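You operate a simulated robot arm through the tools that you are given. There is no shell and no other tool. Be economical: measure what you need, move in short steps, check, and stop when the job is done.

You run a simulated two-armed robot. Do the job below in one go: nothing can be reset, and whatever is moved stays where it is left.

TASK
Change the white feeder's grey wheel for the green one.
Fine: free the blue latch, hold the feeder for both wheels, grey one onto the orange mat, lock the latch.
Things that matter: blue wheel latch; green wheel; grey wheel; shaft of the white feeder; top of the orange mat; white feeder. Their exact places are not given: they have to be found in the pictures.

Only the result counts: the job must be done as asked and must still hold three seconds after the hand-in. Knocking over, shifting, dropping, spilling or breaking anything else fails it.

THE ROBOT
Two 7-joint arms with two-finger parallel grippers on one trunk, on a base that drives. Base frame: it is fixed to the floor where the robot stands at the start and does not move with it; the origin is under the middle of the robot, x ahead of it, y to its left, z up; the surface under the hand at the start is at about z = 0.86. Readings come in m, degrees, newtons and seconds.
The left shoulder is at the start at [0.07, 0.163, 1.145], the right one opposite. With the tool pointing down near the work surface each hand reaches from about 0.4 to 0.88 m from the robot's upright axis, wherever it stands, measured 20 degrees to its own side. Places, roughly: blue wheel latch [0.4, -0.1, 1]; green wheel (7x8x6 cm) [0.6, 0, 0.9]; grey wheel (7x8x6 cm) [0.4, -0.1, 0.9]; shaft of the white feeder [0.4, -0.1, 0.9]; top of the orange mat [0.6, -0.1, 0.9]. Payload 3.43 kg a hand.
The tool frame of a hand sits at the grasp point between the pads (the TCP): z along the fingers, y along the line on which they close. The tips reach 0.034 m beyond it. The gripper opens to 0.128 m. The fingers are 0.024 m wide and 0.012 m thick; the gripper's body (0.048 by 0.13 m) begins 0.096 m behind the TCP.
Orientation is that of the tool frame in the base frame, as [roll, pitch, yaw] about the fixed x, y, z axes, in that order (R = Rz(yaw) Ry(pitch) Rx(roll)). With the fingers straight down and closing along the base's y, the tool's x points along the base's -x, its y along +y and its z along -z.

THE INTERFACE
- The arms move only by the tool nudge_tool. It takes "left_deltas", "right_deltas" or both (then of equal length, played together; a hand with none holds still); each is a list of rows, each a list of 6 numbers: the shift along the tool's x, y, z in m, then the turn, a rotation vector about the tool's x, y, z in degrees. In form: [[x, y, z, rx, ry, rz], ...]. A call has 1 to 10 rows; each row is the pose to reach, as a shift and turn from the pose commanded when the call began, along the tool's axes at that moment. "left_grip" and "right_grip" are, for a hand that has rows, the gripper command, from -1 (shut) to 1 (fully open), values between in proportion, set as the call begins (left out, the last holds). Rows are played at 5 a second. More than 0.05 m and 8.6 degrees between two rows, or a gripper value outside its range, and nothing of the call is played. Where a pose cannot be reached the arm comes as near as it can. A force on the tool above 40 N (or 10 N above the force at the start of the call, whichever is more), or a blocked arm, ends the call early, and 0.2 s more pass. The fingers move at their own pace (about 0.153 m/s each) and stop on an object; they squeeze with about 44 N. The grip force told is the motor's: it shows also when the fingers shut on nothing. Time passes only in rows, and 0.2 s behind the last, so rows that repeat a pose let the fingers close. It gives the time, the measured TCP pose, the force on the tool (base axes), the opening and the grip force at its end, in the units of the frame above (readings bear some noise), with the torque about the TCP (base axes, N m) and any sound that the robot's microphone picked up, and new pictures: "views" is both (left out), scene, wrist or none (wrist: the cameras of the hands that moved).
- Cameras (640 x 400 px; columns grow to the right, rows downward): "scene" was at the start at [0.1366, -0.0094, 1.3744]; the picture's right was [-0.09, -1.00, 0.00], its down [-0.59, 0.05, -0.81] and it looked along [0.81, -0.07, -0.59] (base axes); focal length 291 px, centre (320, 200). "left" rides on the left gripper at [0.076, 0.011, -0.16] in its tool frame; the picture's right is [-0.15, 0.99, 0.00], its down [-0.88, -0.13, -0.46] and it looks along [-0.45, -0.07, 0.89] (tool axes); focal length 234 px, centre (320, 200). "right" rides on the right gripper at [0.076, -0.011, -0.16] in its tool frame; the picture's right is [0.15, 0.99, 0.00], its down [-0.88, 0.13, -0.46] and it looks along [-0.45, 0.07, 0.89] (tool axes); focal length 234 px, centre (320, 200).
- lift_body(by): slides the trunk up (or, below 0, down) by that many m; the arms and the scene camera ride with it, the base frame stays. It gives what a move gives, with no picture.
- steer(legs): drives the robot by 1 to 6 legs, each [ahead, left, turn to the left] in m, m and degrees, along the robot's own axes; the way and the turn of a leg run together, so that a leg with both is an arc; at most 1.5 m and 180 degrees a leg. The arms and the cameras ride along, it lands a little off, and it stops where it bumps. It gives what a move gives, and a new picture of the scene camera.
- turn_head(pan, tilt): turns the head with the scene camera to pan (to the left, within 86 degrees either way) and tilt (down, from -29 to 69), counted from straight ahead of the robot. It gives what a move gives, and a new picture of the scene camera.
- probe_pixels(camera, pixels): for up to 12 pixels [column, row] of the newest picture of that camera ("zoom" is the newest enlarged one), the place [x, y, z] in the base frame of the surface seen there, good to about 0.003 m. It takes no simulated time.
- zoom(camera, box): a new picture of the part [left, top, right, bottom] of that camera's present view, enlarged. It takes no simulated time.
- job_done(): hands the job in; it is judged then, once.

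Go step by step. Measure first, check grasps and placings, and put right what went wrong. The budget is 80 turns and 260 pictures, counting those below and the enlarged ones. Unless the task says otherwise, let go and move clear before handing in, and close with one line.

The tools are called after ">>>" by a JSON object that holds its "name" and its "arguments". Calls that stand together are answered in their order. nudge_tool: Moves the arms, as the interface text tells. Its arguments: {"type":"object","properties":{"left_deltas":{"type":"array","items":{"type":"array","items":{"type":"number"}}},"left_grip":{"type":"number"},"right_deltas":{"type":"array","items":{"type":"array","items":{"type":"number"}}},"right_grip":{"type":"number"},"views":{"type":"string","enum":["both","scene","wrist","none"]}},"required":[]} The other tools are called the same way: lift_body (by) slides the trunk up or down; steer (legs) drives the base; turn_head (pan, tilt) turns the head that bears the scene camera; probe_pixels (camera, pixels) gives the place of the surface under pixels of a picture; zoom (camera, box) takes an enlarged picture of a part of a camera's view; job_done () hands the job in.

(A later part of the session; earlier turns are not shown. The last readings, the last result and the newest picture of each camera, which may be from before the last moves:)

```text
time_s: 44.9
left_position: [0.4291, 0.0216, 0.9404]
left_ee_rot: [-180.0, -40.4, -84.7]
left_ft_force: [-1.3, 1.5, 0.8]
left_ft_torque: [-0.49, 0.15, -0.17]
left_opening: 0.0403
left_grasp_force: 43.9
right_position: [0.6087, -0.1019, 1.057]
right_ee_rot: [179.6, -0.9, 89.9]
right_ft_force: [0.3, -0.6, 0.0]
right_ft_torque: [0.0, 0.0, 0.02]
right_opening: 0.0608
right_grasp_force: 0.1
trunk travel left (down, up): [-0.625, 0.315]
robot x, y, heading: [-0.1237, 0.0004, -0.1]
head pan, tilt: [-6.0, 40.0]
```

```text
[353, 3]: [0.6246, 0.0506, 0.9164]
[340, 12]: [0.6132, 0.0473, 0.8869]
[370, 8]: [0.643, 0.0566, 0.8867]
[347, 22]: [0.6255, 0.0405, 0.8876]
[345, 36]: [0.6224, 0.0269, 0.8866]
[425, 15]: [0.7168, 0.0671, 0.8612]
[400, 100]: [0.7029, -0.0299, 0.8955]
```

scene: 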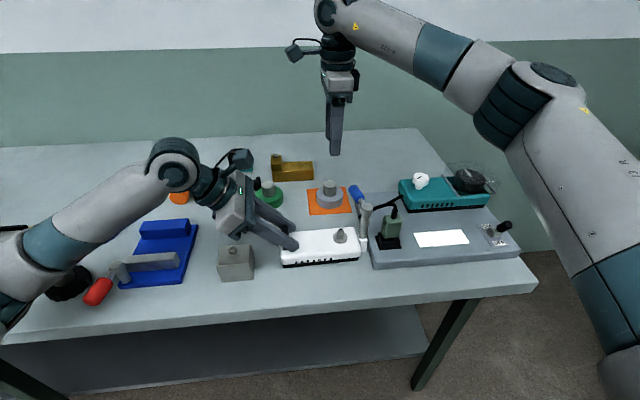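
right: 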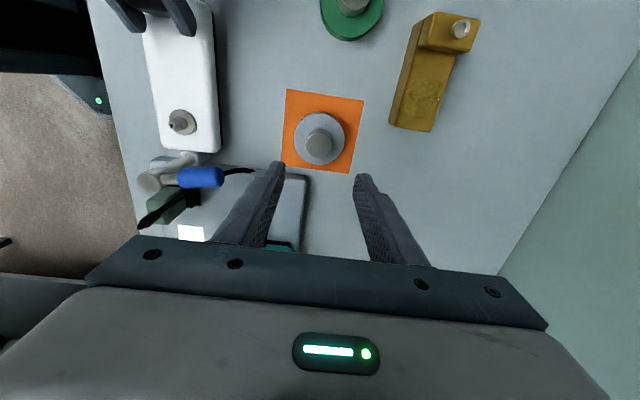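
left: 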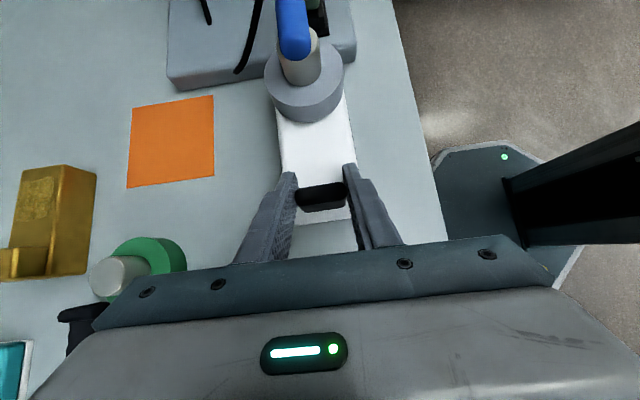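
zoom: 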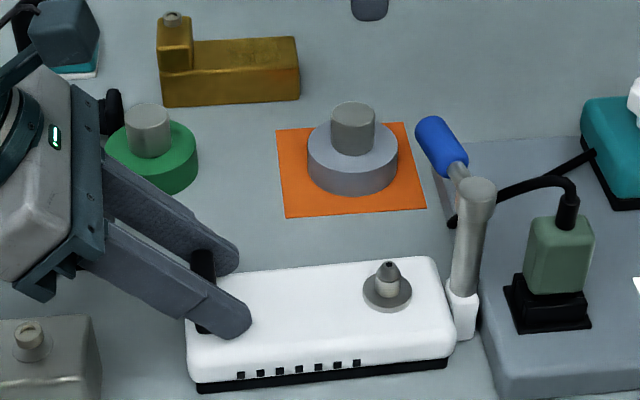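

Green hub: centre (0.619, 0.058), top 0.9195, disc top 0.889, with the hammer butt near (0.653, 0.088). I'll go above it with a narrower opening and correct the ~1° tilt.

>>> {"name": "nudge_tool", "arguments": {"right_deltas": [[0.04, 0.003, 0, 0.4, -0.9, 0], [0.08, 0.006, 0, 0.4, -0.9, 0], [0.12, 0.009, 0, 0.4, -0.9, 0], [0.16, 0.0103, 0.02, 0.4, -0.9, 0], [0.16, 0.0103, 0.05, 0.4, -0.9, 0], [0.16, 0.0103, 0.075, 0.4, -0.9, 0], [0.16, 0.0103, 0.075, 0.4, -0.9, 0]], "right_grip": -0.25, "views": "both"}}

>>> {"name": "zoom", "arguments": {"camera": "right", "box": [220, 80, 420, 230]}}

>>> {"name": "zoom", "arguments": {"camera": "scene", "box": [220, 130, 340, 230]}}

```text
time_s: 46.5
left_position: [0.4294, 0.022, 0.9382]
left_ee_rot: [-180.0, -40.5, -84.7]
left_ft_force: [-0.2, 1.2, 0.0]
left_ft_torque: [-0.23, 0.06, -0.06]
left_opening: 0.0403
left_grasp_force: 44.0
right_position: [0.6202, 0.0605, 0.9811]
right_ee_rot: [-179.9, 0.0, 90.0]
right_ft_force: [-0.4, 0.6, -0.3]
right_ft_torque: [0.02, 0.03, -0.01]
right_opening: 0.0478
right_grasp_force: 0.0
trunk travel left (down, up): [-0.625, 0.315]
robot x, y, heading: [-0.1193, 0.0013, 0.2]
head pan, tilt: [-6.0, 40.0]
```

scene: 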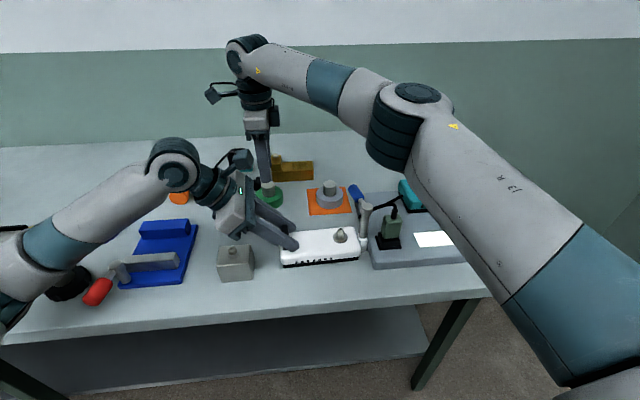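
right: 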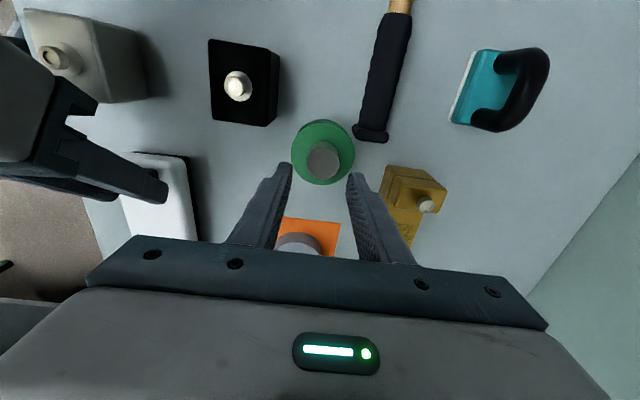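

```text
2.67 times, centred on (320, 155) of right
```

zoom: 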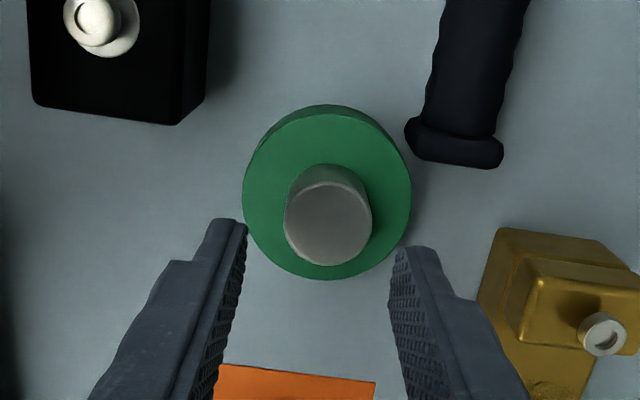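

```text
4.00 times, centred on (280, 180) of scene
```

zoom: 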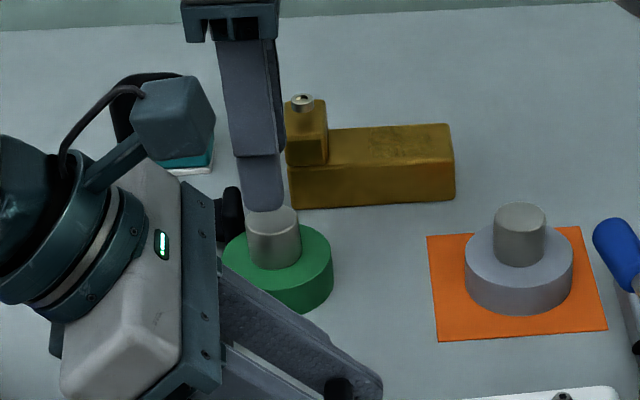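

The green wheel stands clear of the hammer and brass block. I'll get the exact hub centre from the wrist camera.

>>> {"name": "probe_pixels", "arguments": {"camera": "right", "pixels": [[322, 148], [322, 158], [322, 174], [309, 158], [336, 158], [322, 124], [295, 150], [350, 150], [320, 181], [371, 138], [384, 170], [356, 128]]}}

```text
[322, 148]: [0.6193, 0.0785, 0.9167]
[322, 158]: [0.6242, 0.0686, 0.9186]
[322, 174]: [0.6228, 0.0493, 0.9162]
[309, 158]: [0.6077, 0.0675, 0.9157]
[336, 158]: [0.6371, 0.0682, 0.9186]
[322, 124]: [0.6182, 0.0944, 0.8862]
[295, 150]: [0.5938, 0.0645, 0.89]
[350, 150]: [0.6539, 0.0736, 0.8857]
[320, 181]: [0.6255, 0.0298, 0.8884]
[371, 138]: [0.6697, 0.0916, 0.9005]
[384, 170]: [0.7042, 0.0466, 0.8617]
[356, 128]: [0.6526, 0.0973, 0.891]
```

Hub centre is (0.622, 0.062). I'll lower to z 0.925 and close.

>>> {"name": "nudge_tool", "arguments": {"right_deltas": [[0.0015, 0.002, 0.02, 0, 0, 0], [0.0015, 0.002, 0.045, 0, 0, 0], [0.0015, 0.002, 0.055, 0, 0, 0], [0.0015, 0.002, 0.055, 0, 0, 0]], "views": "none"}}

>>> {"name": "nudge_tool", "arguments": {"right_deltas": [[0, 0, 0, 0, 0, 0], [0, 0, 0, 0, 0, 0], [0, 0, 0, 0, 0, 0]], "right_grip": -1, "views": "wrist"}}

```text
time_s: 47.5
left_position: [0.4298, 0.0211, 0.9397]
left_ee_rot: [-180.0, -40.5, -84.8]
left_ft_force: [-1.5, 0.9, -1.9]
left_ft_torque: [-0.1, 0.11, -0.19]
left_opening: 0.04
left_grasp_force: 44.1
right_position: [0.6213, 0.0626, 0.9263]
right_ee_rot: [179.9, -0.1, 89.9]
right_ft_force: [-0.6, -0.2, 0.0]
right_ft_torque: [0.03, 0.02, -0.02]
right_opening: 0.0478
right_grasp_force: 0.0
trunk travel left (down, up): [-0.625, 0.315]
robot x, y, heading: [-0.118, 0.002, 0.1]
head pan, tilt: [-6.0, 40.0]
```

```text
time_s: 48.3
left_position: [0.4299, 0.0217, 0.9384]
left_ee_rot: [180.0, -40.6, -84.7]
left_ft_force: [-0.5, -0.7, -2.0]
left_ft_torque: [-0.05, 0.09, -0.18]
left_opening: 0.0399
left_grasp_force: 44.5
right_position: [0.6218, 0.0626, 0.9267]
right_ee_rot: [-180.0, 0.0, 89.8]
right_ft_force: [-0.4, -0.3, -0.5]
right_ft_torque: [-0.01, -0.01, 0.0]
right_opening: 0.0325
right_grasp_force: 44.2
trunk travel left (down, up): [-0.625, 0.315]
robot x, y, heading: [-0.1199, -0.0037, -0.1]
head pan, tilt: [-6.0, 40.0]
```

right: 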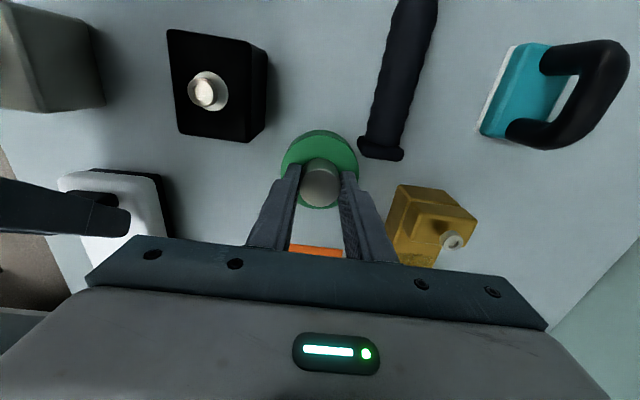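

The green wheel is gripped (32.5 mm). I'll lift it and carry it above the shaft.

>>> {"name": "nudge_tool", "arguments": {"right_deltas": [[0, 0, -0.045, 0, 0, 0], [0, 0, -0.09, 0, 0, 0], [0, 0, -0.135, 0, 0, 0], [-0.027, -0.032, -0.153, 0, 0, 0], [-0.054, -0.064, -0.153, 0, 0, 0], [-0.081, -0.096, -0.153, 0, 0, 0], [-0.107, -0.128, -0.153, 0, 0, 0], [-0.134, -0.16, -0.153, 0, 0, 0], [-0.16, -0.1925, -0.153, 0, 0, 0], [-0.16, -0.1925, -0.153, 0, 0, 0]], "views": "both"}}

>>> {"name": "zoom", "arguments": {"camera": "scene", "box": [280, 170, 400, 270]}}

```text
time_s: 50.5
left_position: [0.4305, 0.0222, 0.9398]
left_ee_rot: [180.0, -40.6, -84.6]
left_ft_force: [-0.2, 0.2, -2.9]
left_ft_torque: [-0.08, 0.06, -0.06]
left_opening: 0.0399
left_grasp_force: 43.7
right_position: [0.4297, -0.098, 1.0785]
right_ee_rot: [-180.0, 0.0, 89.9]
right_ft_force: [0.0, -0.6, -1.1]
right_ft_torque: [-0.04, -0.01, -0.01]
right_opening: 0.0324
right_grasp_force: 44.2
trunk travel left (down, up): [-0.625, 0.315]
robot x, y, heading: [-0.1185, 0.001, 0.1]
head pan, tilt: [-6.0, 40.0]
```

scene: 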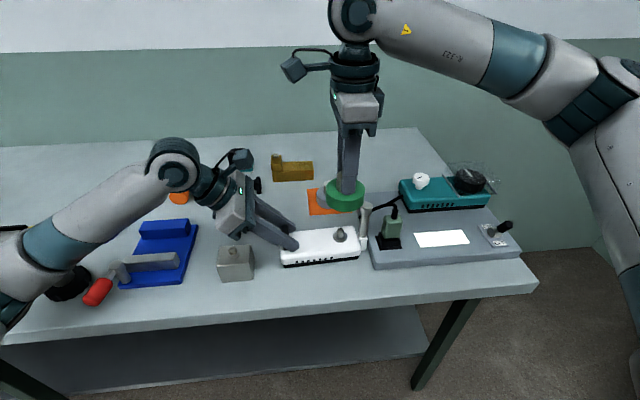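
right: 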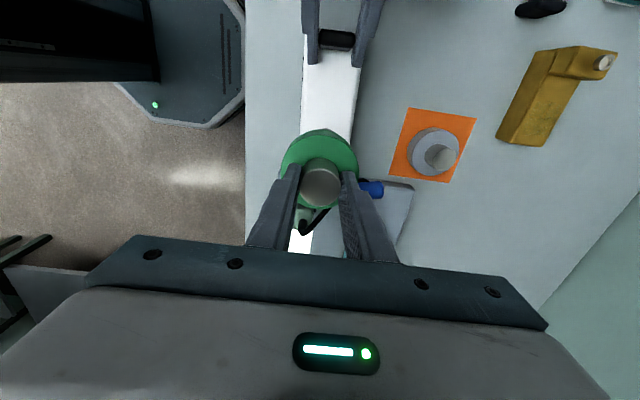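

```text
4.00 times, centred on (340, 220) of scene
```

zoom: 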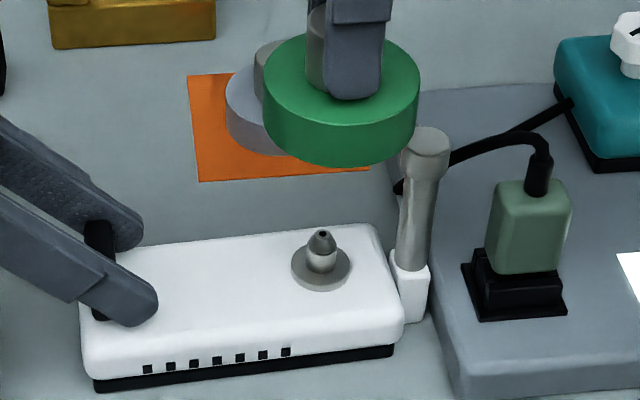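

The green wheel hangs above the shaft. I'll take a tight zoom for accurate shaft and disc centres.

>>> {"name": "zoom", "arguments": {"camera": "scene", "box": [315, 170, 395, 250]}}

>>> {"name": "probe_pixels", "arguments": {"camera": "scene", "pixels": [[340.3, 224.5], [340.3, 227], [340.3, 231], [336.5, 231], [343.5, 231], [333.5, 236.5], [347, 236.5], [340, 242], [326.5, 195], [363.5, 195], [345, 208]]}}

```text
5.00 times, centred on (355, 210) of scene
```

zoom: 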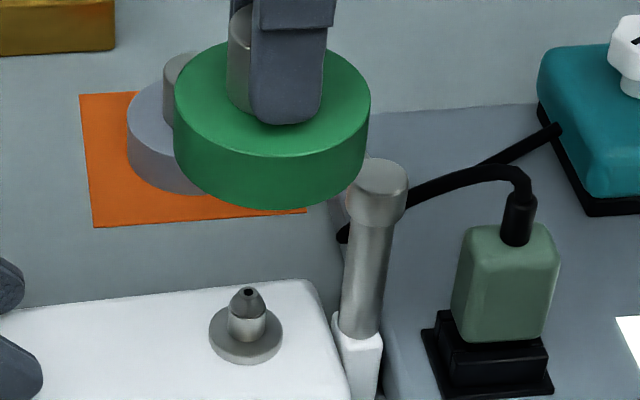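

```text
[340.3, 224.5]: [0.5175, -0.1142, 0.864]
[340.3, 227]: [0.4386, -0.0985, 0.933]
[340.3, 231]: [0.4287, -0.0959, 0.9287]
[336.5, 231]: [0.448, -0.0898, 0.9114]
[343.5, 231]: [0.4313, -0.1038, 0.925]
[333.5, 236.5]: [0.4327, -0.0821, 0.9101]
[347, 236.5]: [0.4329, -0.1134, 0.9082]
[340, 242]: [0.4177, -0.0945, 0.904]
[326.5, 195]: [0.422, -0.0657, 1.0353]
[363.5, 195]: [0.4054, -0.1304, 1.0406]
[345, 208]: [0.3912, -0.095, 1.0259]
```

>>> {"name": "probe_pixels", "arguments": {"camera": "zoom", "pixels": [[248, 291], [240, 300], [256, 300], [248, 310], [229, 322], [266, 322], [247, 333], [212, 332], [281, 332], [247, 356], [215, 345], [279, 345]]}}

>>> {"name": "probe_pixels", "arguments": {"camera": "zoom", "pixels": [[247, 300], [247, 320], [247, 345], [230, 315], [264, 315], [225, 352], [270, 352], [178, 100], [366, 100], [268, 150], [272, 204], [272, 170]]}}

```text
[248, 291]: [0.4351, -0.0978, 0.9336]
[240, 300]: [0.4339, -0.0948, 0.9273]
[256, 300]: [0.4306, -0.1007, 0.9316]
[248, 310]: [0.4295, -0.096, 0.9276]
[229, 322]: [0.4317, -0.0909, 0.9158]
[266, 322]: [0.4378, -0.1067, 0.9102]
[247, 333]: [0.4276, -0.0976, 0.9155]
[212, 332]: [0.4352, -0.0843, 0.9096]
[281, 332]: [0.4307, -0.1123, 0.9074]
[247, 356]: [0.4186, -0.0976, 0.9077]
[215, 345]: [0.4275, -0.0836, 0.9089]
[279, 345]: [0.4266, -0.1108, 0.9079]
```

```text
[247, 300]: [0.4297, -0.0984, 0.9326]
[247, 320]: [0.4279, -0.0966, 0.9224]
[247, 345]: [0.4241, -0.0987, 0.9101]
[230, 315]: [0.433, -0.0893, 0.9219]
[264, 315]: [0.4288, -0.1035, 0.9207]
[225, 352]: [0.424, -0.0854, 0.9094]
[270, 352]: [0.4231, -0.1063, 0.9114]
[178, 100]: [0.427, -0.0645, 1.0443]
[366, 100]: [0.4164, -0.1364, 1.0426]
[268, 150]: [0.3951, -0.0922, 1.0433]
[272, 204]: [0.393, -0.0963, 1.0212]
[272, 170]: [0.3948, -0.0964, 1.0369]
```

The shaft axis is about (0.4325, -0.0975) and the wheel is at (0.4297, -0.098). I'll shift 2.5 mm in x and lower until the bore meets the conical tip.

>>> {"name": "nudge_tool", "arguments": {"right_deltas": [[0.0004, 0.0026, 0.03, 0, 0, 0], [0.0004, 0.0026, 0.06, 0, 0, 0], [0.0004, 0.0026, 0.075, 0, 0, 0], [0.0004, 0.0026, 0.082, 0, 0, 0], [0.0004, 0.0026, 0.088, 0, 0, 0], [0.0004, 0.0026, 0.088, 0, 0, 0]], "views": "scene"}}

>>> {"name": "zoom", "arguments": {"camera": "scene", "box": [300, 180, 400, 270]}}

```text
time_s: 51.9
left_position: [0.4291, 0.0216, 0.9402]
left_ee_rot: [-179.9, -40.5, -84.6]
left_ft_force: [-1.3, 0.2, -1.5]
left_ft_torque: [-0.07, 0.1, -0.13]
left_opening: 0.0398
left_grasp_force: 43.6
right_position: [0.4315, -0.0975, 0.9923]
right_ee_rot: [180.0, -0.1, 89.9]
right_ft_force: [-0.6, -0.5, -0.1]
right_ft_torque: [0.01, 0.01, 0.02]
right_opening: 0.0323
right_grasp_force: 44.7
trunk travel left (down, up): [-0.625, 0.315]
robot x, y, heading: [-0.1139, 0.0003, -0.0]
head pan, tilt: [-6.0, 40.0]
```

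scene: 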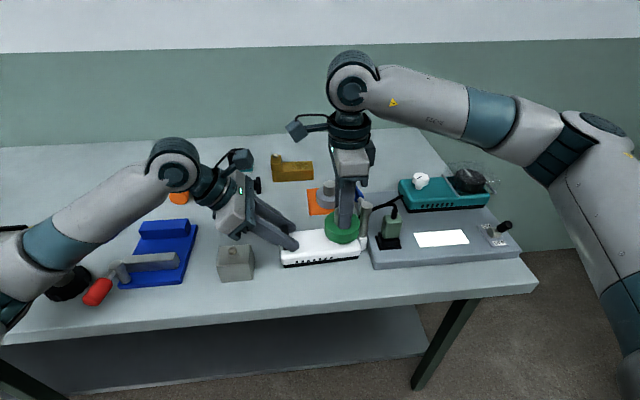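

```text
4.44 times, centred on (350, 225) of scene
```

zoom: 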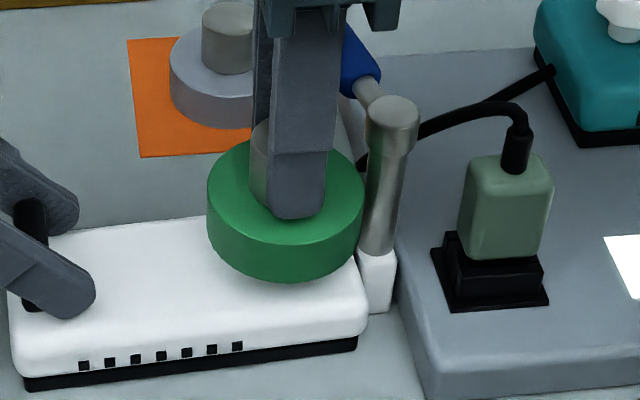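

The wheel is at TCP z 0.992 with no force, so the tip should be just entering the bore. I'll lower in small steps.

>>> {"name": "nudge_tool", "arguments": {"right_deltas": [[0, 0, 0.004, 0, 0, 0], [0, 0, 0.008, 0, 0, 0], [0, 0, 0.012, 0, 0, 0], [0, 0, 0.015, 0, 0, 0], [0, 0, 0.018, 0, 0, 0], [0, 0, 0.02, 0, 0, 0]], "views": "scene"}}

>>> {"name": "zoom", "arguments": {"camera": "scene", "box": [300, 180, 400, 270]}}

```text
time_s: 53.3
left_position: [0.429, 0.0213, 0.9392]
left_ee_rot: [-180.0, -40.5, -84.7]
left_ft_force: [-11.2, -11.1, -9.5]
left_ft_torque: [-0.37, 0.21, -1.01]
left_opening: 0.04
left_grasp_force: 44.0
right_position: [0.4329, -0.0979, 0.9736]
right_ee_rot: [179.9, -0.1, 89.9]
right_ft_force: [14.8, 7.9, 21.4]
right_ft_torque: [0.44, -0.86, -0.03]
right_opening: 0.0324
right_grasp_force: 43.9
trunk travel left (down, up): [-0.625, 0.315]
robot x, y, heading: [-0.1195, -0.0015, 0.0]
head pan, tilt: [-6.0, 40.0]
```

scene: 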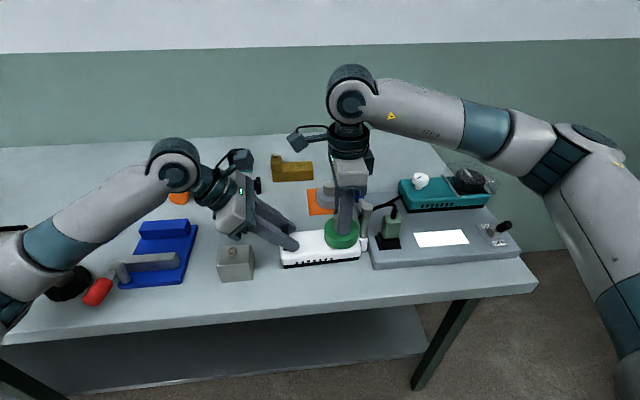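

```text
4.44 times, centred on (350, 225) of scene
```

zoom: 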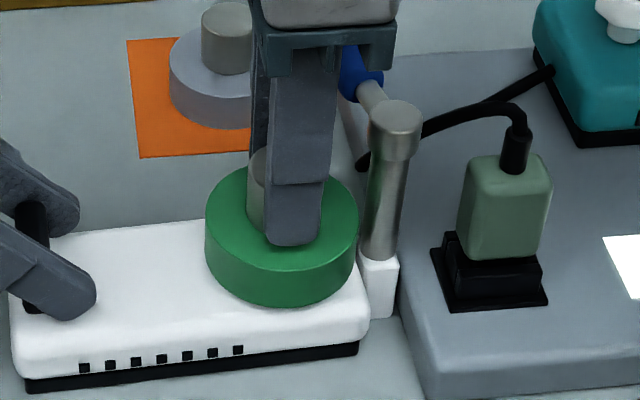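

The wheel is down 19 mm on the shaft, with side loads saying the shaft is slightly +x/+y. I'll relieve those and press down the last few mm.

>>> {"name": "nudge_tool", "arguments": {"right_deltas": [[0.0008, 0.0014, 0, 0, 0, 0], [0.0008, 0.0014, 0.002, 0, 0, 0], [0.0008, 0.0014, 0.003, 0, 0, 0], [0.0008, 0.0014, 0.003, 0, 0, 0]], "views": "scene"}}

>>> {"name": "zoom", "arguments": {"camera": "scene", "box": [300, 180, 400, 270]}}

>>> {"name": "probe_pixels", "arguments": {"camera": "zoom", "pixels": [[225, 200], [230, 250], [285, 265], [340, 215], [258, 170], [285, 300], [240, 300], [60, 300]]}}

```text
time_s: 53.9
left_position: [0.4279, 0.0193, 0.9384]
left_ee_rot: [-180.0, -40.4, -84.7]
left_ft_force: [-1.3, 0.5, 0.2]
left_ft_torque: [-1.1, 0.34, -0.35]
left_opening: 0.0399
left_grasp_force: 44.0
right_position: [0.4322, -0.0959, 0.974]
right_ee_rot: [179.7, 0.1, 89.9]
right_ft_force: [-2.9, -3.6, 9.3]
right_ft_torque: [-0.27, 0.27, -0.05]
right_opening: 0.0324
right_grasp_force: 43.6
trunk travel left (down, up): [-0.625, 0.315]
robot x, y, heading: [-0.1235, -0.0, -0.2]
head pan, tilt: [-6.0, 40.0]
stopped in row 3 (right hand): the force on the tool passed its limit at 43 N (the readings are from after the stop); the commanded pose is now the measured one
```

scene: 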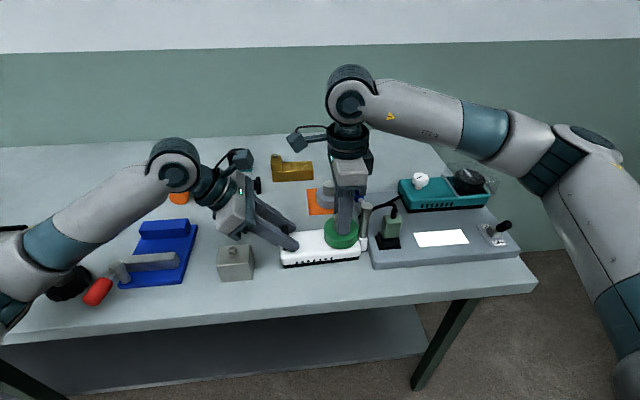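

```text
4.44 times, centred on (350, 225) of scene
```

zoom: 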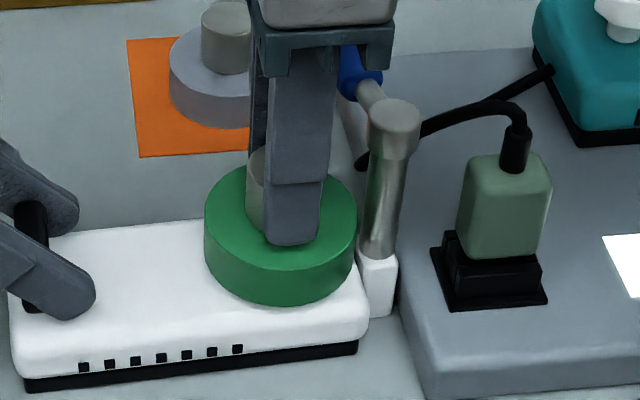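

```text
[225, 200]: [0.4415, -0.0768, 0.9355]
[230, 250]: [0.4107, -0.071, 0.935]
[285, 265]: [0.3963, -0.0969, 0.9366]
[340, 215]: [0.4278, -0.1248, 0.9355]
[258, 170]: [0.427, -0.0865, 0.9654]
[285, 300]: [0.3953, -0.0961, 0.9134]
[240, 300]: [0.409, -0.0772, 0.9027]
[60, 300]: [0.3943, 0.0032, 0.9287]
```

Disc top is z 0.936, the same as the grey wheel had, and the press met a hard stop, so it's seated. I'll release the hub and rise.

>>> {"name": "nudge_tool", "arguments": {"right_deltas": [[0, 0, 0, 0, 0, 0], [0, 0, 0, 0, 0, 0], [0, 0, -0.03, 0, 0, 0], [0, 0, -0.075, 0, 0, 0], [0, 0, -0.11, 0, 0, 0]], "right_grip": -0.05, "views": "both"}}

>>> {"name": "zoom", "arguments": {"camera": "scene", "box": [300, 180, 400, 270]}}

>>> {"name": "zoom", "arguments": {"camera": "right", "box": [220, 80, 420, 230]}}

```text
time_s: 55.1
left_position: [0.43, 0.0208, 0.9383]
left_ee_rot: [-179.9, -40.4, -84.5]
left_ft_force: [-2.2, -0.1, 5.3]
left_ft_torque: [-1.16, 0.31, -0.48]
left_opening: 0.04
left_grasp_force: 43.2
right_position: [0.4337, -0.0976, 1.0838]
right_ee_rot: [179.8, -0.1, 89.9]
right_ft_force: [0.7, -0.5, 0.5]
right_ft_torque: [0.01, 0.0, -0.02]
right_opening: 0.0607
right_grasp_force: 0.0
trunk travel left (down, up): [-0.625, 0.315]
robot x, y, heading: [-0.1189, 0.0004, -0.1]
head pan, tilt: [-6.0, 40.0]
```

scene: 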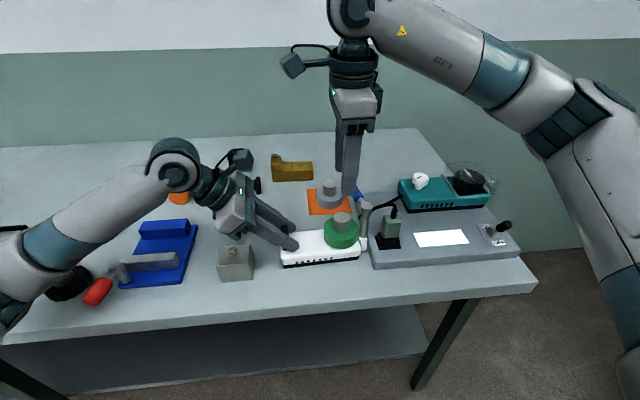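
right: 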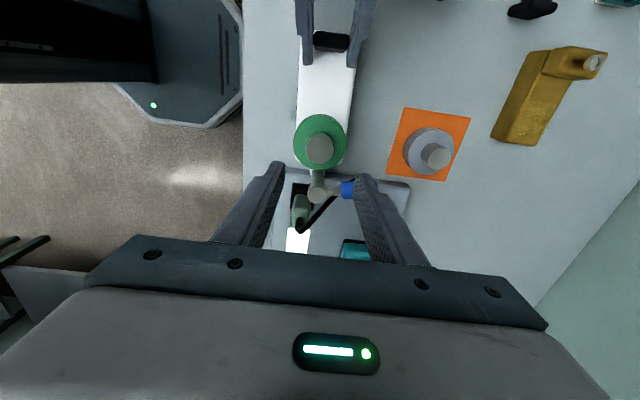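

```text
4.44 times, centred on (350, 225) of scene
```

zoom: 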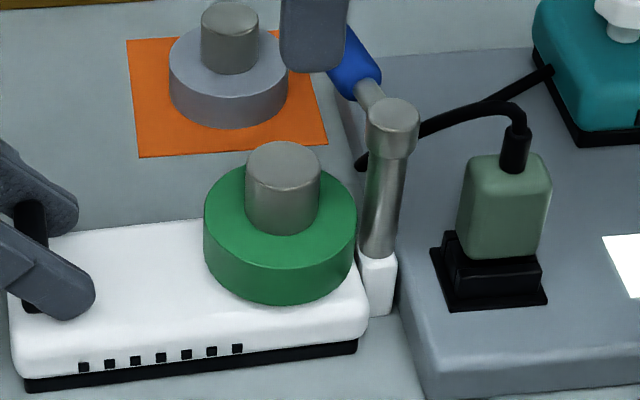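

```text
2.67 times, centred on (320, 155) of right
```

zoom: 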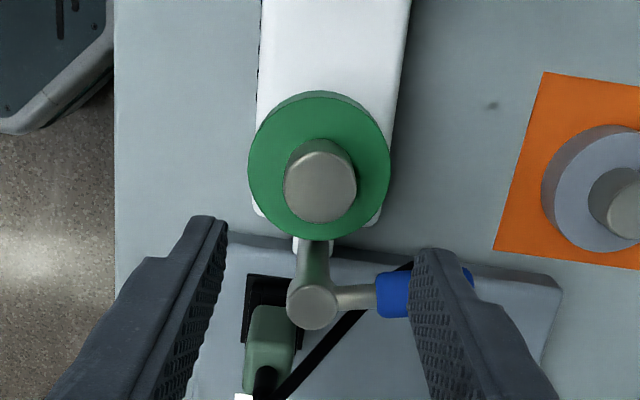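

The green wheel is fitted and the lever still points to +x. I'll probe the post and blue handle to plan the closing push from its -y side.

>>> {"name": "probe_pixels", "arguments": {"camera": "zoom", "pixels": [[392, 105], [392, 115], [378, 110], [410, 110], [375, 95], [360, 60], [350, 80], [372, 75], [345, 45]]}}

>>> {"name": "probe_pixels", "arguments": {"camera": "right", "pixels": [[316, 193], [316, 197], [332, 190], [345, 188], [352, 188], [346, 181], [346, 196]]}}

```text
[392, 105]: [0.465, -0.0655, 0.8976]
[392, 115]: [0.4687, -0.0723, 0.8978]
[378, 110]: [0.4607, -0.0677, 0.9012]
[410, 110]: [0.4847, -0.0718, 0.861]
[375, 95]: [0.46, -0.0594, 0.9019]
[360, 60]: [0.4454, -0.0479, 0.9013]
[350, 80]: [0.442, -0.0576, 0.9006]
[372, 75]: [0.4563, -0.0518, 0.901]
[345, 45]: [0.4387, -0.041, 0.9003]
```

```text
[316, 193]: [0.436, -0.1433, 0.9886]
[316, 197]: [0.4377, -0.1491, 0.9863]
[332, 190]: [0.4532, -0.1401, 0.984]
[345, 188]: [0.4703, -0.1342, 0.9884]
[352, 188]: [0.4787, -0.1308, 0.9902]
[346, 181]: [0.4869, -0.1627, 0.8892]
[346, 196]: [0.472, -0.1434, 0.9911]
```

>>> {"name": "probe_pixels", "arguments": {"camera": "scene", "pixels": [[366.5, 204], [366.5, 201], [362, 198], [359.5, 195], [357.5, 190.5], [356, 189], [354, 192], [361, 191], [340, 215], [341, 222]]}}

```text
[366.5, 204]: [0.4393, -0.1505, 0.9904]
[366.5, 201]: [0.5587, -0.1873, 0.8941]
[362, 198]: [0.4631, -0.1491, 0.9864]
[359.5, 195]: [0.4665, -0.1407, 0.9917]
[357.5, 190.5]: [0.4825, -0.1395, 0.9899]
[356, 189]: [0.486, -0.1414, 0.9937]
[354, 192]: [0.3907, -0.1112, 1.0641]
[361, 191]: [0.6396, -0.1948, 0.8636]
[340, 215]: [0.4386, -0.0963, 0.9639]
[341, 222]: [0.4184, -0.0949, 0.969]
```

Post axis ≈(0.435, -0.1475); the handle is at about 82°. I'll shut the fingers and hover at (0.495, -0.1785), on the handle's -y side, and check the cable height too.

>>> {"name": "nudge_tool", "arguments": {"right_deltas": [[-0.027, 0.02, 0, 0, 0, 0], [-0.054, 0.04, 0, 0, 0, 0], [-0.081, 0.061, 0, 0, 0, 0], [-0.081, 0.061, 0.03, 0, 0, 0], [-0.081, 0.061, 0.03, 0, 0, 0]], "right_grip": -1, "views": "both"}}

>>> {"name": "probe_pixels", "arguments": {"camera": "scene", "pixels": [[388, 210], [380, 209], [393, 209], [396, 216], [375, 212]]}}

>>> {"name": "zoom", "arguments": {"camera": "scene", "box": [310, 150, 430, 250]}}

```text
time_s: 56.3
left_position: [0.4292, 0.0218, 0.9383]
left_ee_rot: [-179.9, -40.4, -84.6]
left_ft_force: [-1.5, 0.9, 2.8]
left_ft_torque: [-0.75, 0.21, -0.23]
left_opening: 0.0398
left_grasp_force: 43.9
right_position: [0.4946, -0.1782, 1.0526]
right_ee_rot: [179.8, -0.2, 89.9]
right_ft_force: [-0.4, -0.2, -0.1]
right_ft_torque: [0.02, -0.01, 0.04]
right_opening: 0.0001
right_grasp_force: 32.7
trunk travel left (down, up): [-0.625, 0.315]
robot x, y, heading: [-0.1231, 0.0017, -0.1]
head pan, tilt: [-6.0, 40.0]
```

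scene: 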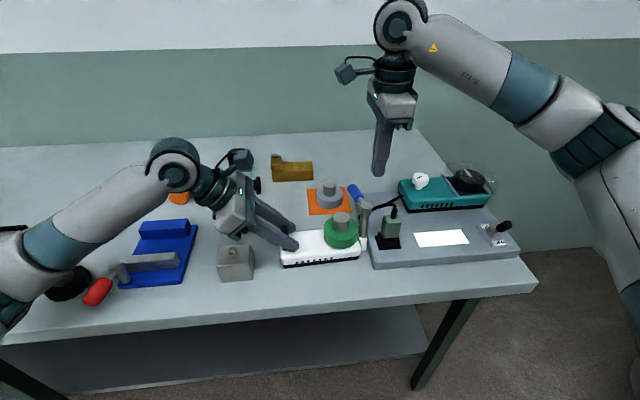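
right: 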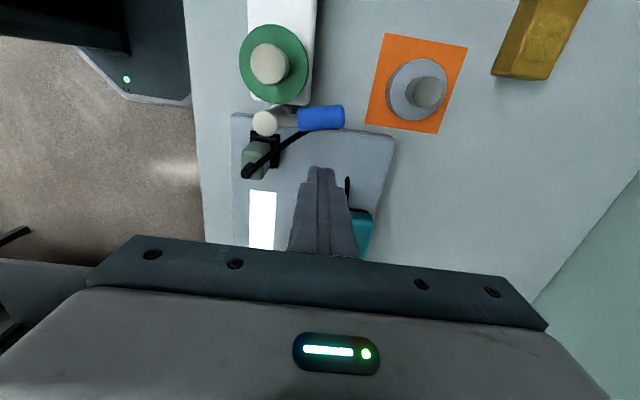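

```text
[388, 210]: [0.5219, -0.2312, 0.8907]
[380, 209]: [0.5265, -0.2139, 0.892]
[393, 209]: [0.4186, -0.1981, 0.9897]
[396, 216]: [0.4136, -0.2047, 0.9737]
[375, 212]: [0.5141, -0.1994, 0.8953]
```

```text
4.00 times, centred on (370, 200) of scene
```

zoom: 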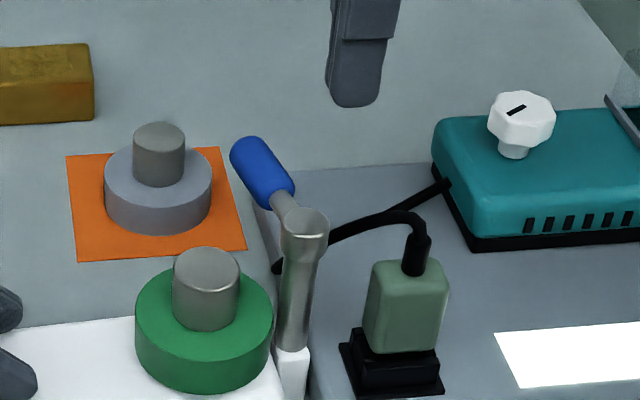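

The cable's top near the plug is at z 0.99, so I need to know its height along the finger's path.

>>> {"name": "probe_pixels", "arguments": {"camera": "zoom", "pixels": [[420, 222], [400, 213], [380, 217], [360, 224], [340, 234], [278, 267], [430, 186], [410, 198]]}}

>>> {"name": "probe_pixels", "arguments": {"camera": "right", "pixels": [[252, 172], [262, 163], [275, 153], [285, 147], [295, 139], [304, 132], [300, 118], [340, 115], [265, 122], [320, 127]]}}

```text
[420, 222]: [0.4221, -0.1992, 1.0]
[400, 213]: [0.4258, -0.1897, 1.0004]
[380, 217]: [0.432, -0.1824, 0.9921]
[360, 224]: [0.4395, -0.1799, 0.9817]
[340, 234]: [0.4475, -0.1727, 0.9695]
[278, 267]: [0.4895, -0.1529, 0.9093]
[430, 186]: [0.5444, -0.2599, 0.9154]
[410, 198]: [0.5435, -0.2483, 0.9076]
```

```text
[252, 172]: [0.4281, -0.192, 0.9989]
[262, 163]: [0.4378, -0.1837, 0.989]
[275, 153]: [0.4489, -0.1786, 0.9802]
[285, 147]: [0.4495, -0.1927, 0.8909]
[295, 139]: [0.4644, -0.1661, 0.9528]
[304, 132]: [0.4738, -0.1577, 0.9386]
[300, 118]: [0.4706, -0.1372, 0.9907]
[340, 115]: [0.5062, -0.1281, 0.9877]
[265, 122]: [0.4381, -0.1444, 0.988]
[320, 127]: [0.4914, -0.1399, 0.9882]
```

The cable drops below z 0.95 where the finger will pass (x ≥0.483), so tip z 0.979 is clear. I'll descend and sweep the handle back around the post to about 10° short of closed.

>>> {"name": "nudge_tool", "arguments": {"right_deltas": [[0, 0.0074, 0.02, 0, 0, 0], [0, 0.0074, 0.0395, 0, 0, 0], [0.0229, 0.0074, 0.0395, 0, 0, 0], [0.0409, 0.0074, 0.0395, 0, 0, 0], [0.052, 0.004, 0.0395, 0, 0, 0], [0.0623, 0.0004, 0.0395, 0, 0, 0], [0.0717, -0.0058, 0.0395, 0, 0, 0], [0.0799, -0.0136, 0.0395, 0, 0, 0], [0.0866, -0.0226, 0.0395, 0, 0, 0]], "views": "both"}}

>>> {"name": "zoom", "arguments": {"camera": "scene", "box": [300, 180, 400, 270]}}

```text
time_s: 58.3
left_position: [0.4302, 0.0205, 0.9375]
left_ee_rot: [179.9, -40.4, -84.5]
left_ft_force: [-1.1, 0.5, 1.1]
left_ft_torque: [-0.17, 0.23, -0.26]
left_opening: 0.04
left_grasp_force: 44.0
right_position: [0.471, -0.0924, 1.0127]
right_ee_rot: [179.9, -0.1, 90.0]
right_ft_force: [-0.1, 0.7, 0.0]
right_ft_torque: [0.01, -0.03, 0.01]
right_opening: 0.0
right_grasp_force: 33.3
trunk travel left (down, up): [-0.625, 0.315]
robot x, y, heading: [-0.1157, -0.0006, -0.1]
head pan, tilt: [-6.0, 40.0]
```

scene: 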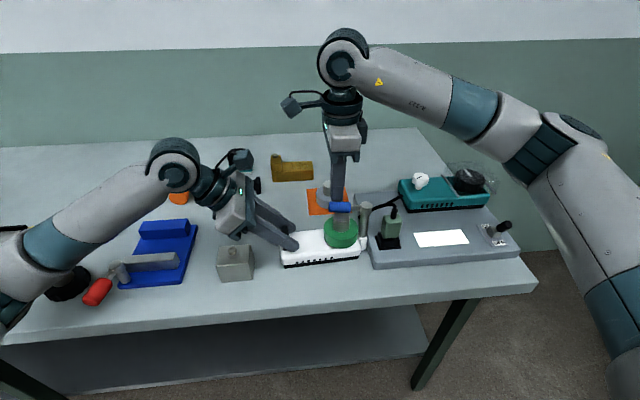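
right: 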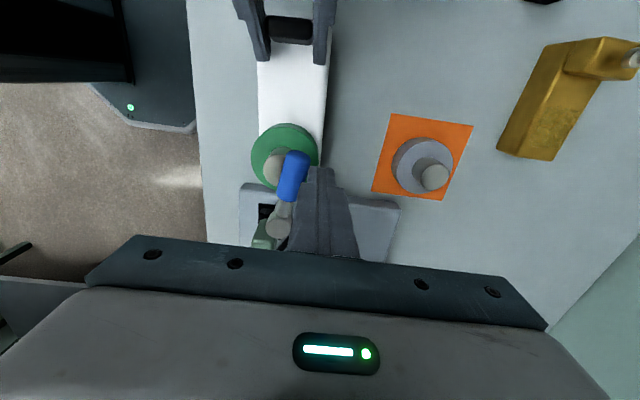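

```text
4.44 times, centred on (350, 225) of scene
```

zoom: 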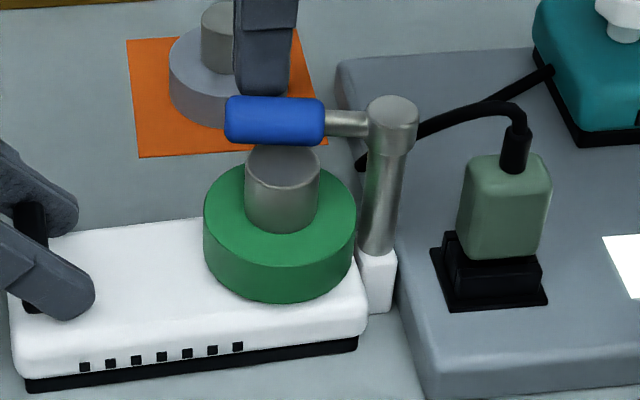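

The latch moves freely and is about 10–15° from closed. I'll push on in small steps until it meets its stop.

>>> {"name": "nudge_tool", "arguments": {"right_deltas": [[0.003, -0.005, 0, 0, 0, 0], [0.005, -0.009, 0, 0, 0, 0], [0.006, -0.012, 0, 0, 0, 0], [0.006, -0.015, 0, 0, 0, 0]], "views": "both"}}

>>> {"name": "zoom", "arguments": {"camera": "scene", "box": [300, 180, 400, 270]}}

>>> {"name": "probe_pixels", "arguments": {"camera": "zoom", "pixels": [[245, 120], [285, 120], [315, 120], [345, 125], [393, 105], [283, 160], [285, 270], [350, 330], [60, 350], [385, 290]]}}

```text
time_s: 59.3
left_position: [0.4293, 0.0204, 0.9377]
left_ee_rot: [179.8, -40.5, -84.7]
left_ft_force: [-1.8, 1.5, 2.1]
left_ft_torque: [0.1, 0.09, -0.41]
left_opening: 0.0398
left_grasp_force: 44.2
right_position: [0.4566, -0.0858, 1.0126]
right_ee_rot: [179.8, -0.1, 89.8]
right_ft_force: [2.4, -0.6, -0.3]
right_ft_torque: [0.03, -0.11, 0.05]
right_opening: 0.0
right_grasp_force: 32.8
trunk travel left (down, up): [-0.625, 0.315]
robot x, y, heading: [-0.1207, -0.0018, 0.3]
head pan, tilt: [-6.0, 40.0]
```

scene: 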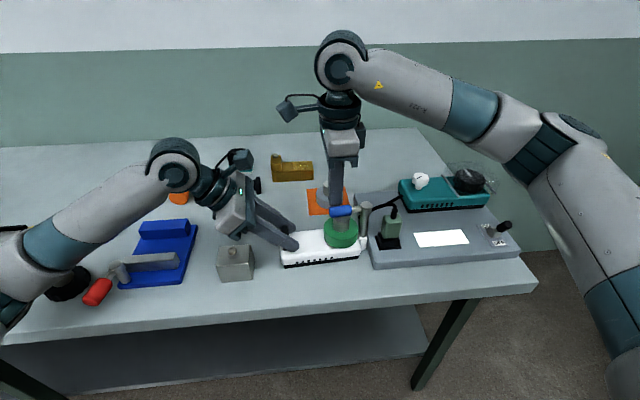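
right: 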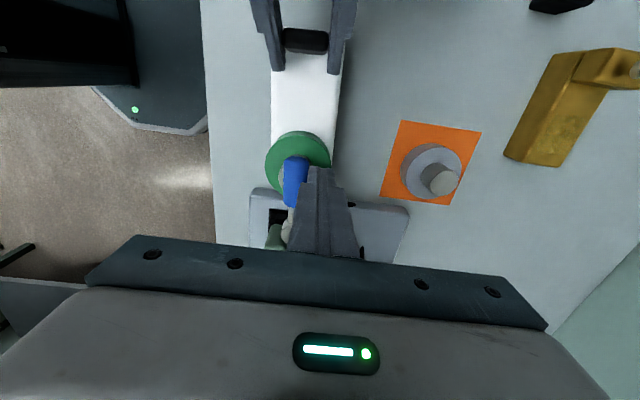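

```text
4.44 times, centred on (350, 225) of scene
```

zoom: 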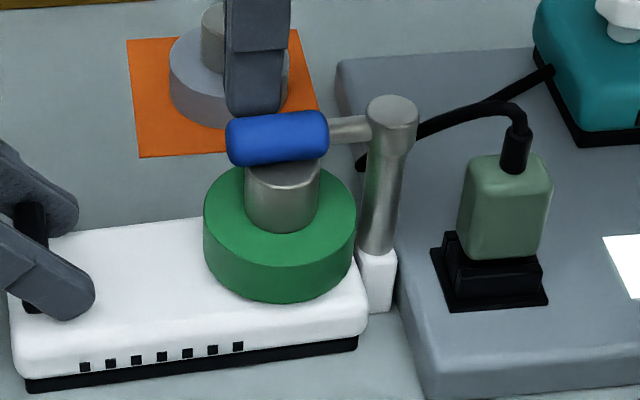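

```text
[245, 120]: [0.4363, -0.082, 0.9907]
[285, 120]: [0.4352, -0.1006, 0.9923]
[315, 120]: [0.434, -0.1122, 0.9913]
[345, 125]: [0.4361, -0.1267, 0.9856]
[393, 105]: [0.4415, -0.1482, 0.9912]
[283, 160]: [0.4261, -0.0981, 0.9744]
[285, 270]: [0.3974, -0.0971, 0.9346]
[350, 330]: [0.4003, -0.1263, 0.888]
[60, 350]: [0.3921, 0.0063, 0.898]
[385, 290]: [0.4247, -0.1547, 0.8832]
```

Only 2.4 N so far, and the handle is a few degrees short of the feeder axis. I'll push a little further until the stop is felt.

>>> {"name": "nudge_tool", "arguments": {"right_deltas": [[0, -0.002, 0, 0, 0, 0], [0, -0.004, 0, 0, 0, 0], [0, -0.006, 0, 0, 0, 0]], "views": "scene"}}

>>> {"name": "zoom", "arguments": {"camera": "scene", "box": [300, 180, 400, 270]}}

```text
time_s: 60.1
left_position: [0.4275, 0.0201, 0.9375]
left_ee_rot: [180.0, -40.4, -84.7]
left_ft_force: [-16.6, 4.2, 4.0]
left_ft_torque: [-0.04, -0.23, -1.49]
left_opening: 0.0401
left_grasp_force: 43.8
right_position: [0.4514, -0.0862, 1.0147]
right_ee_rot: [179.8, -0.1, 89.9]
right_ft_force: [16.0, -4.4, 2.6]
right_ft_torque: [-0.23, -0.5, 0.21]
right_opening: 0.0002
right_grasp_force: 32.8
trunk travel left (down, up): [-0.625, 0.315]
robot x, y, heading: [-0.1217, 0.0005, 0.0]
head pan, tilt: [-6.0, 40.0]
```

scene: 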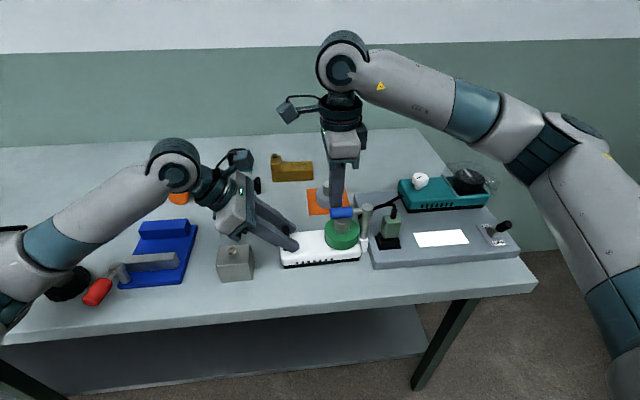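

```text
4.44 times, centred on (350, 225) of scene
```

zoom: 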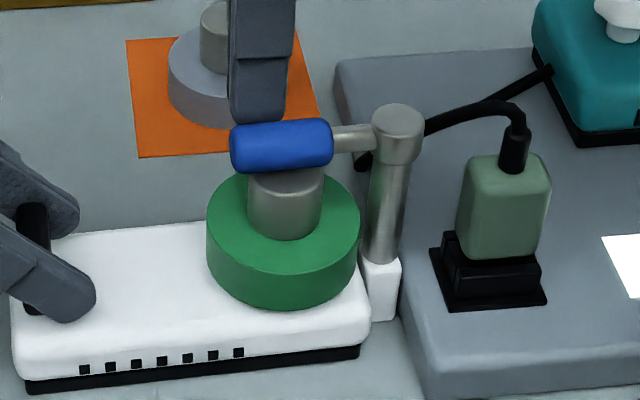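

At 16 N the latch is at its stop (the feeder itself starts turning), with the handle lying along the feeder over the hub. I'll back the finger off, lift and check.

>>> {"name": "nudge_tool", "arguments": {"right_deltas": [[0, 0.014, 0, 0, 0, 0], [0, 0.022, -0.01, 0, 0, 0], [0, 0.022, -0.055, 0, 0, 0], [-0.02, 0.022, -0.09, 0, 0, 0], [-0.06, 0.022, -0.1, 0, 0, 0], [-0.1, 0.022, -0.1, 0, 0, 0]], "views": "both"}}

>>> {"name": "zoom", "arguments": {"camera": "scene", "box": [300, 180, 400, 270]}}

>>> {"name": "probe_pixels", "arguments": {"camera": "zoom", "pixels": [[245, 130], [285, 130], [320, 130], [350, 130], [398, 110], [283, 170], [285, 270], [350, 330], [60, 350], [385, 290]]}}

```text
time_s: 61.5
left_position: [0.4292, 0.0208, 0.9384]
left_ee_rot: [-180.0, -40.4, -84.7]
left_ft_force: [-0.2, -1.3, -0.4]
left_ft_torque: [-0.37, 0.01, 0.1]
left_opening: 0.0398
left_grasp_force: 43.6
right_position: [0.4731, -0.1874, 1.1117]
right_ee_rot: [179.7, -0.1, 89.9]
right_ft_force: [-1.3, -0.7, -1.3]
right_ft_torque: [0.02, 0.01, -0.01]
right_opening: 0.0001
right_grasp_force: 33.2
trunk travel left (down, up): [-0.625, 0.315]
robot x, y, heading: [-0.1208, -0.0024, -0.2]
head pan, tilt: [-6.0, 40.0]
```

scene: 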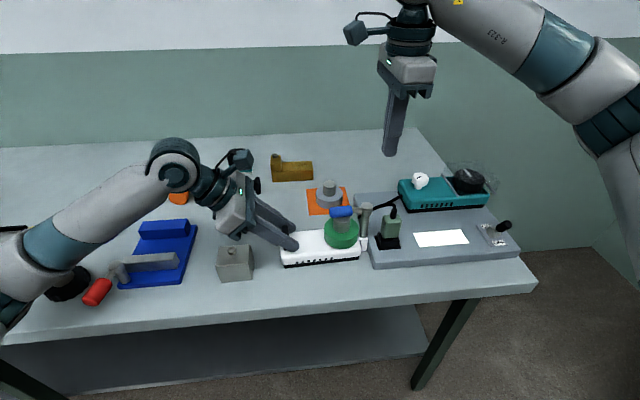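
right: 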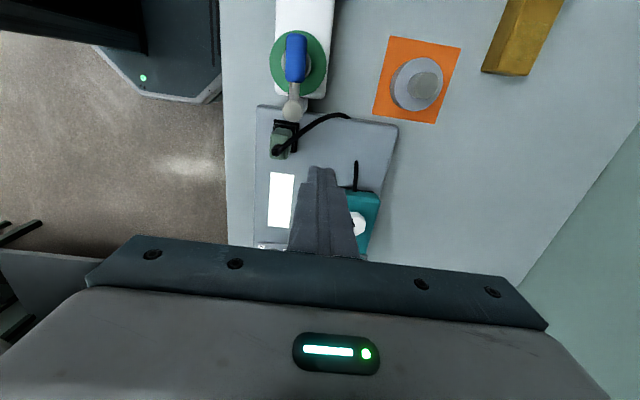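

```text
4.44 times, centred on (350, 225) of scene
```

zoom: 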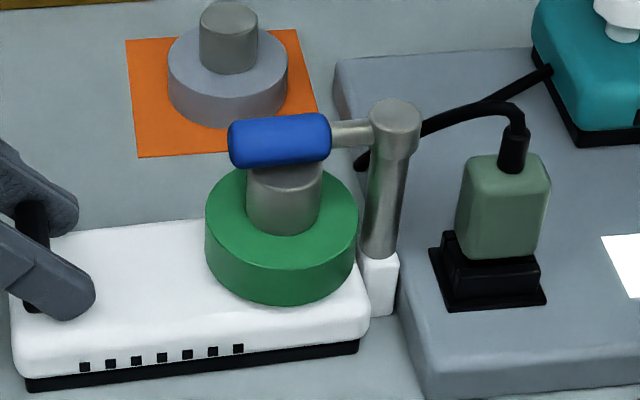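

```text
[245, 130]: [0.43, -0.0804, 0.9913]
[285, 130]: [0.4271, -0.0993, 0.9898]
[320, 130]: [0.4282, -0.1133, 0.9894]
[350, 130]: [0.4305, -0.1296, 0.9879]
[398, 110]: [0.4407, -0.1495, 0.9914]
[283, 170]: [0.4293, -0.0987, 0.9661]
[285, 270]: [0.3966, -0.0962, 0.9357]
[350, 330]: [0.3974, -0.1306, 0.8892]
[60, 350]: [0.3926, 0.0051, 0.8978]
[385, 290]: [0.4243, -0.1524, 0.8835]
```

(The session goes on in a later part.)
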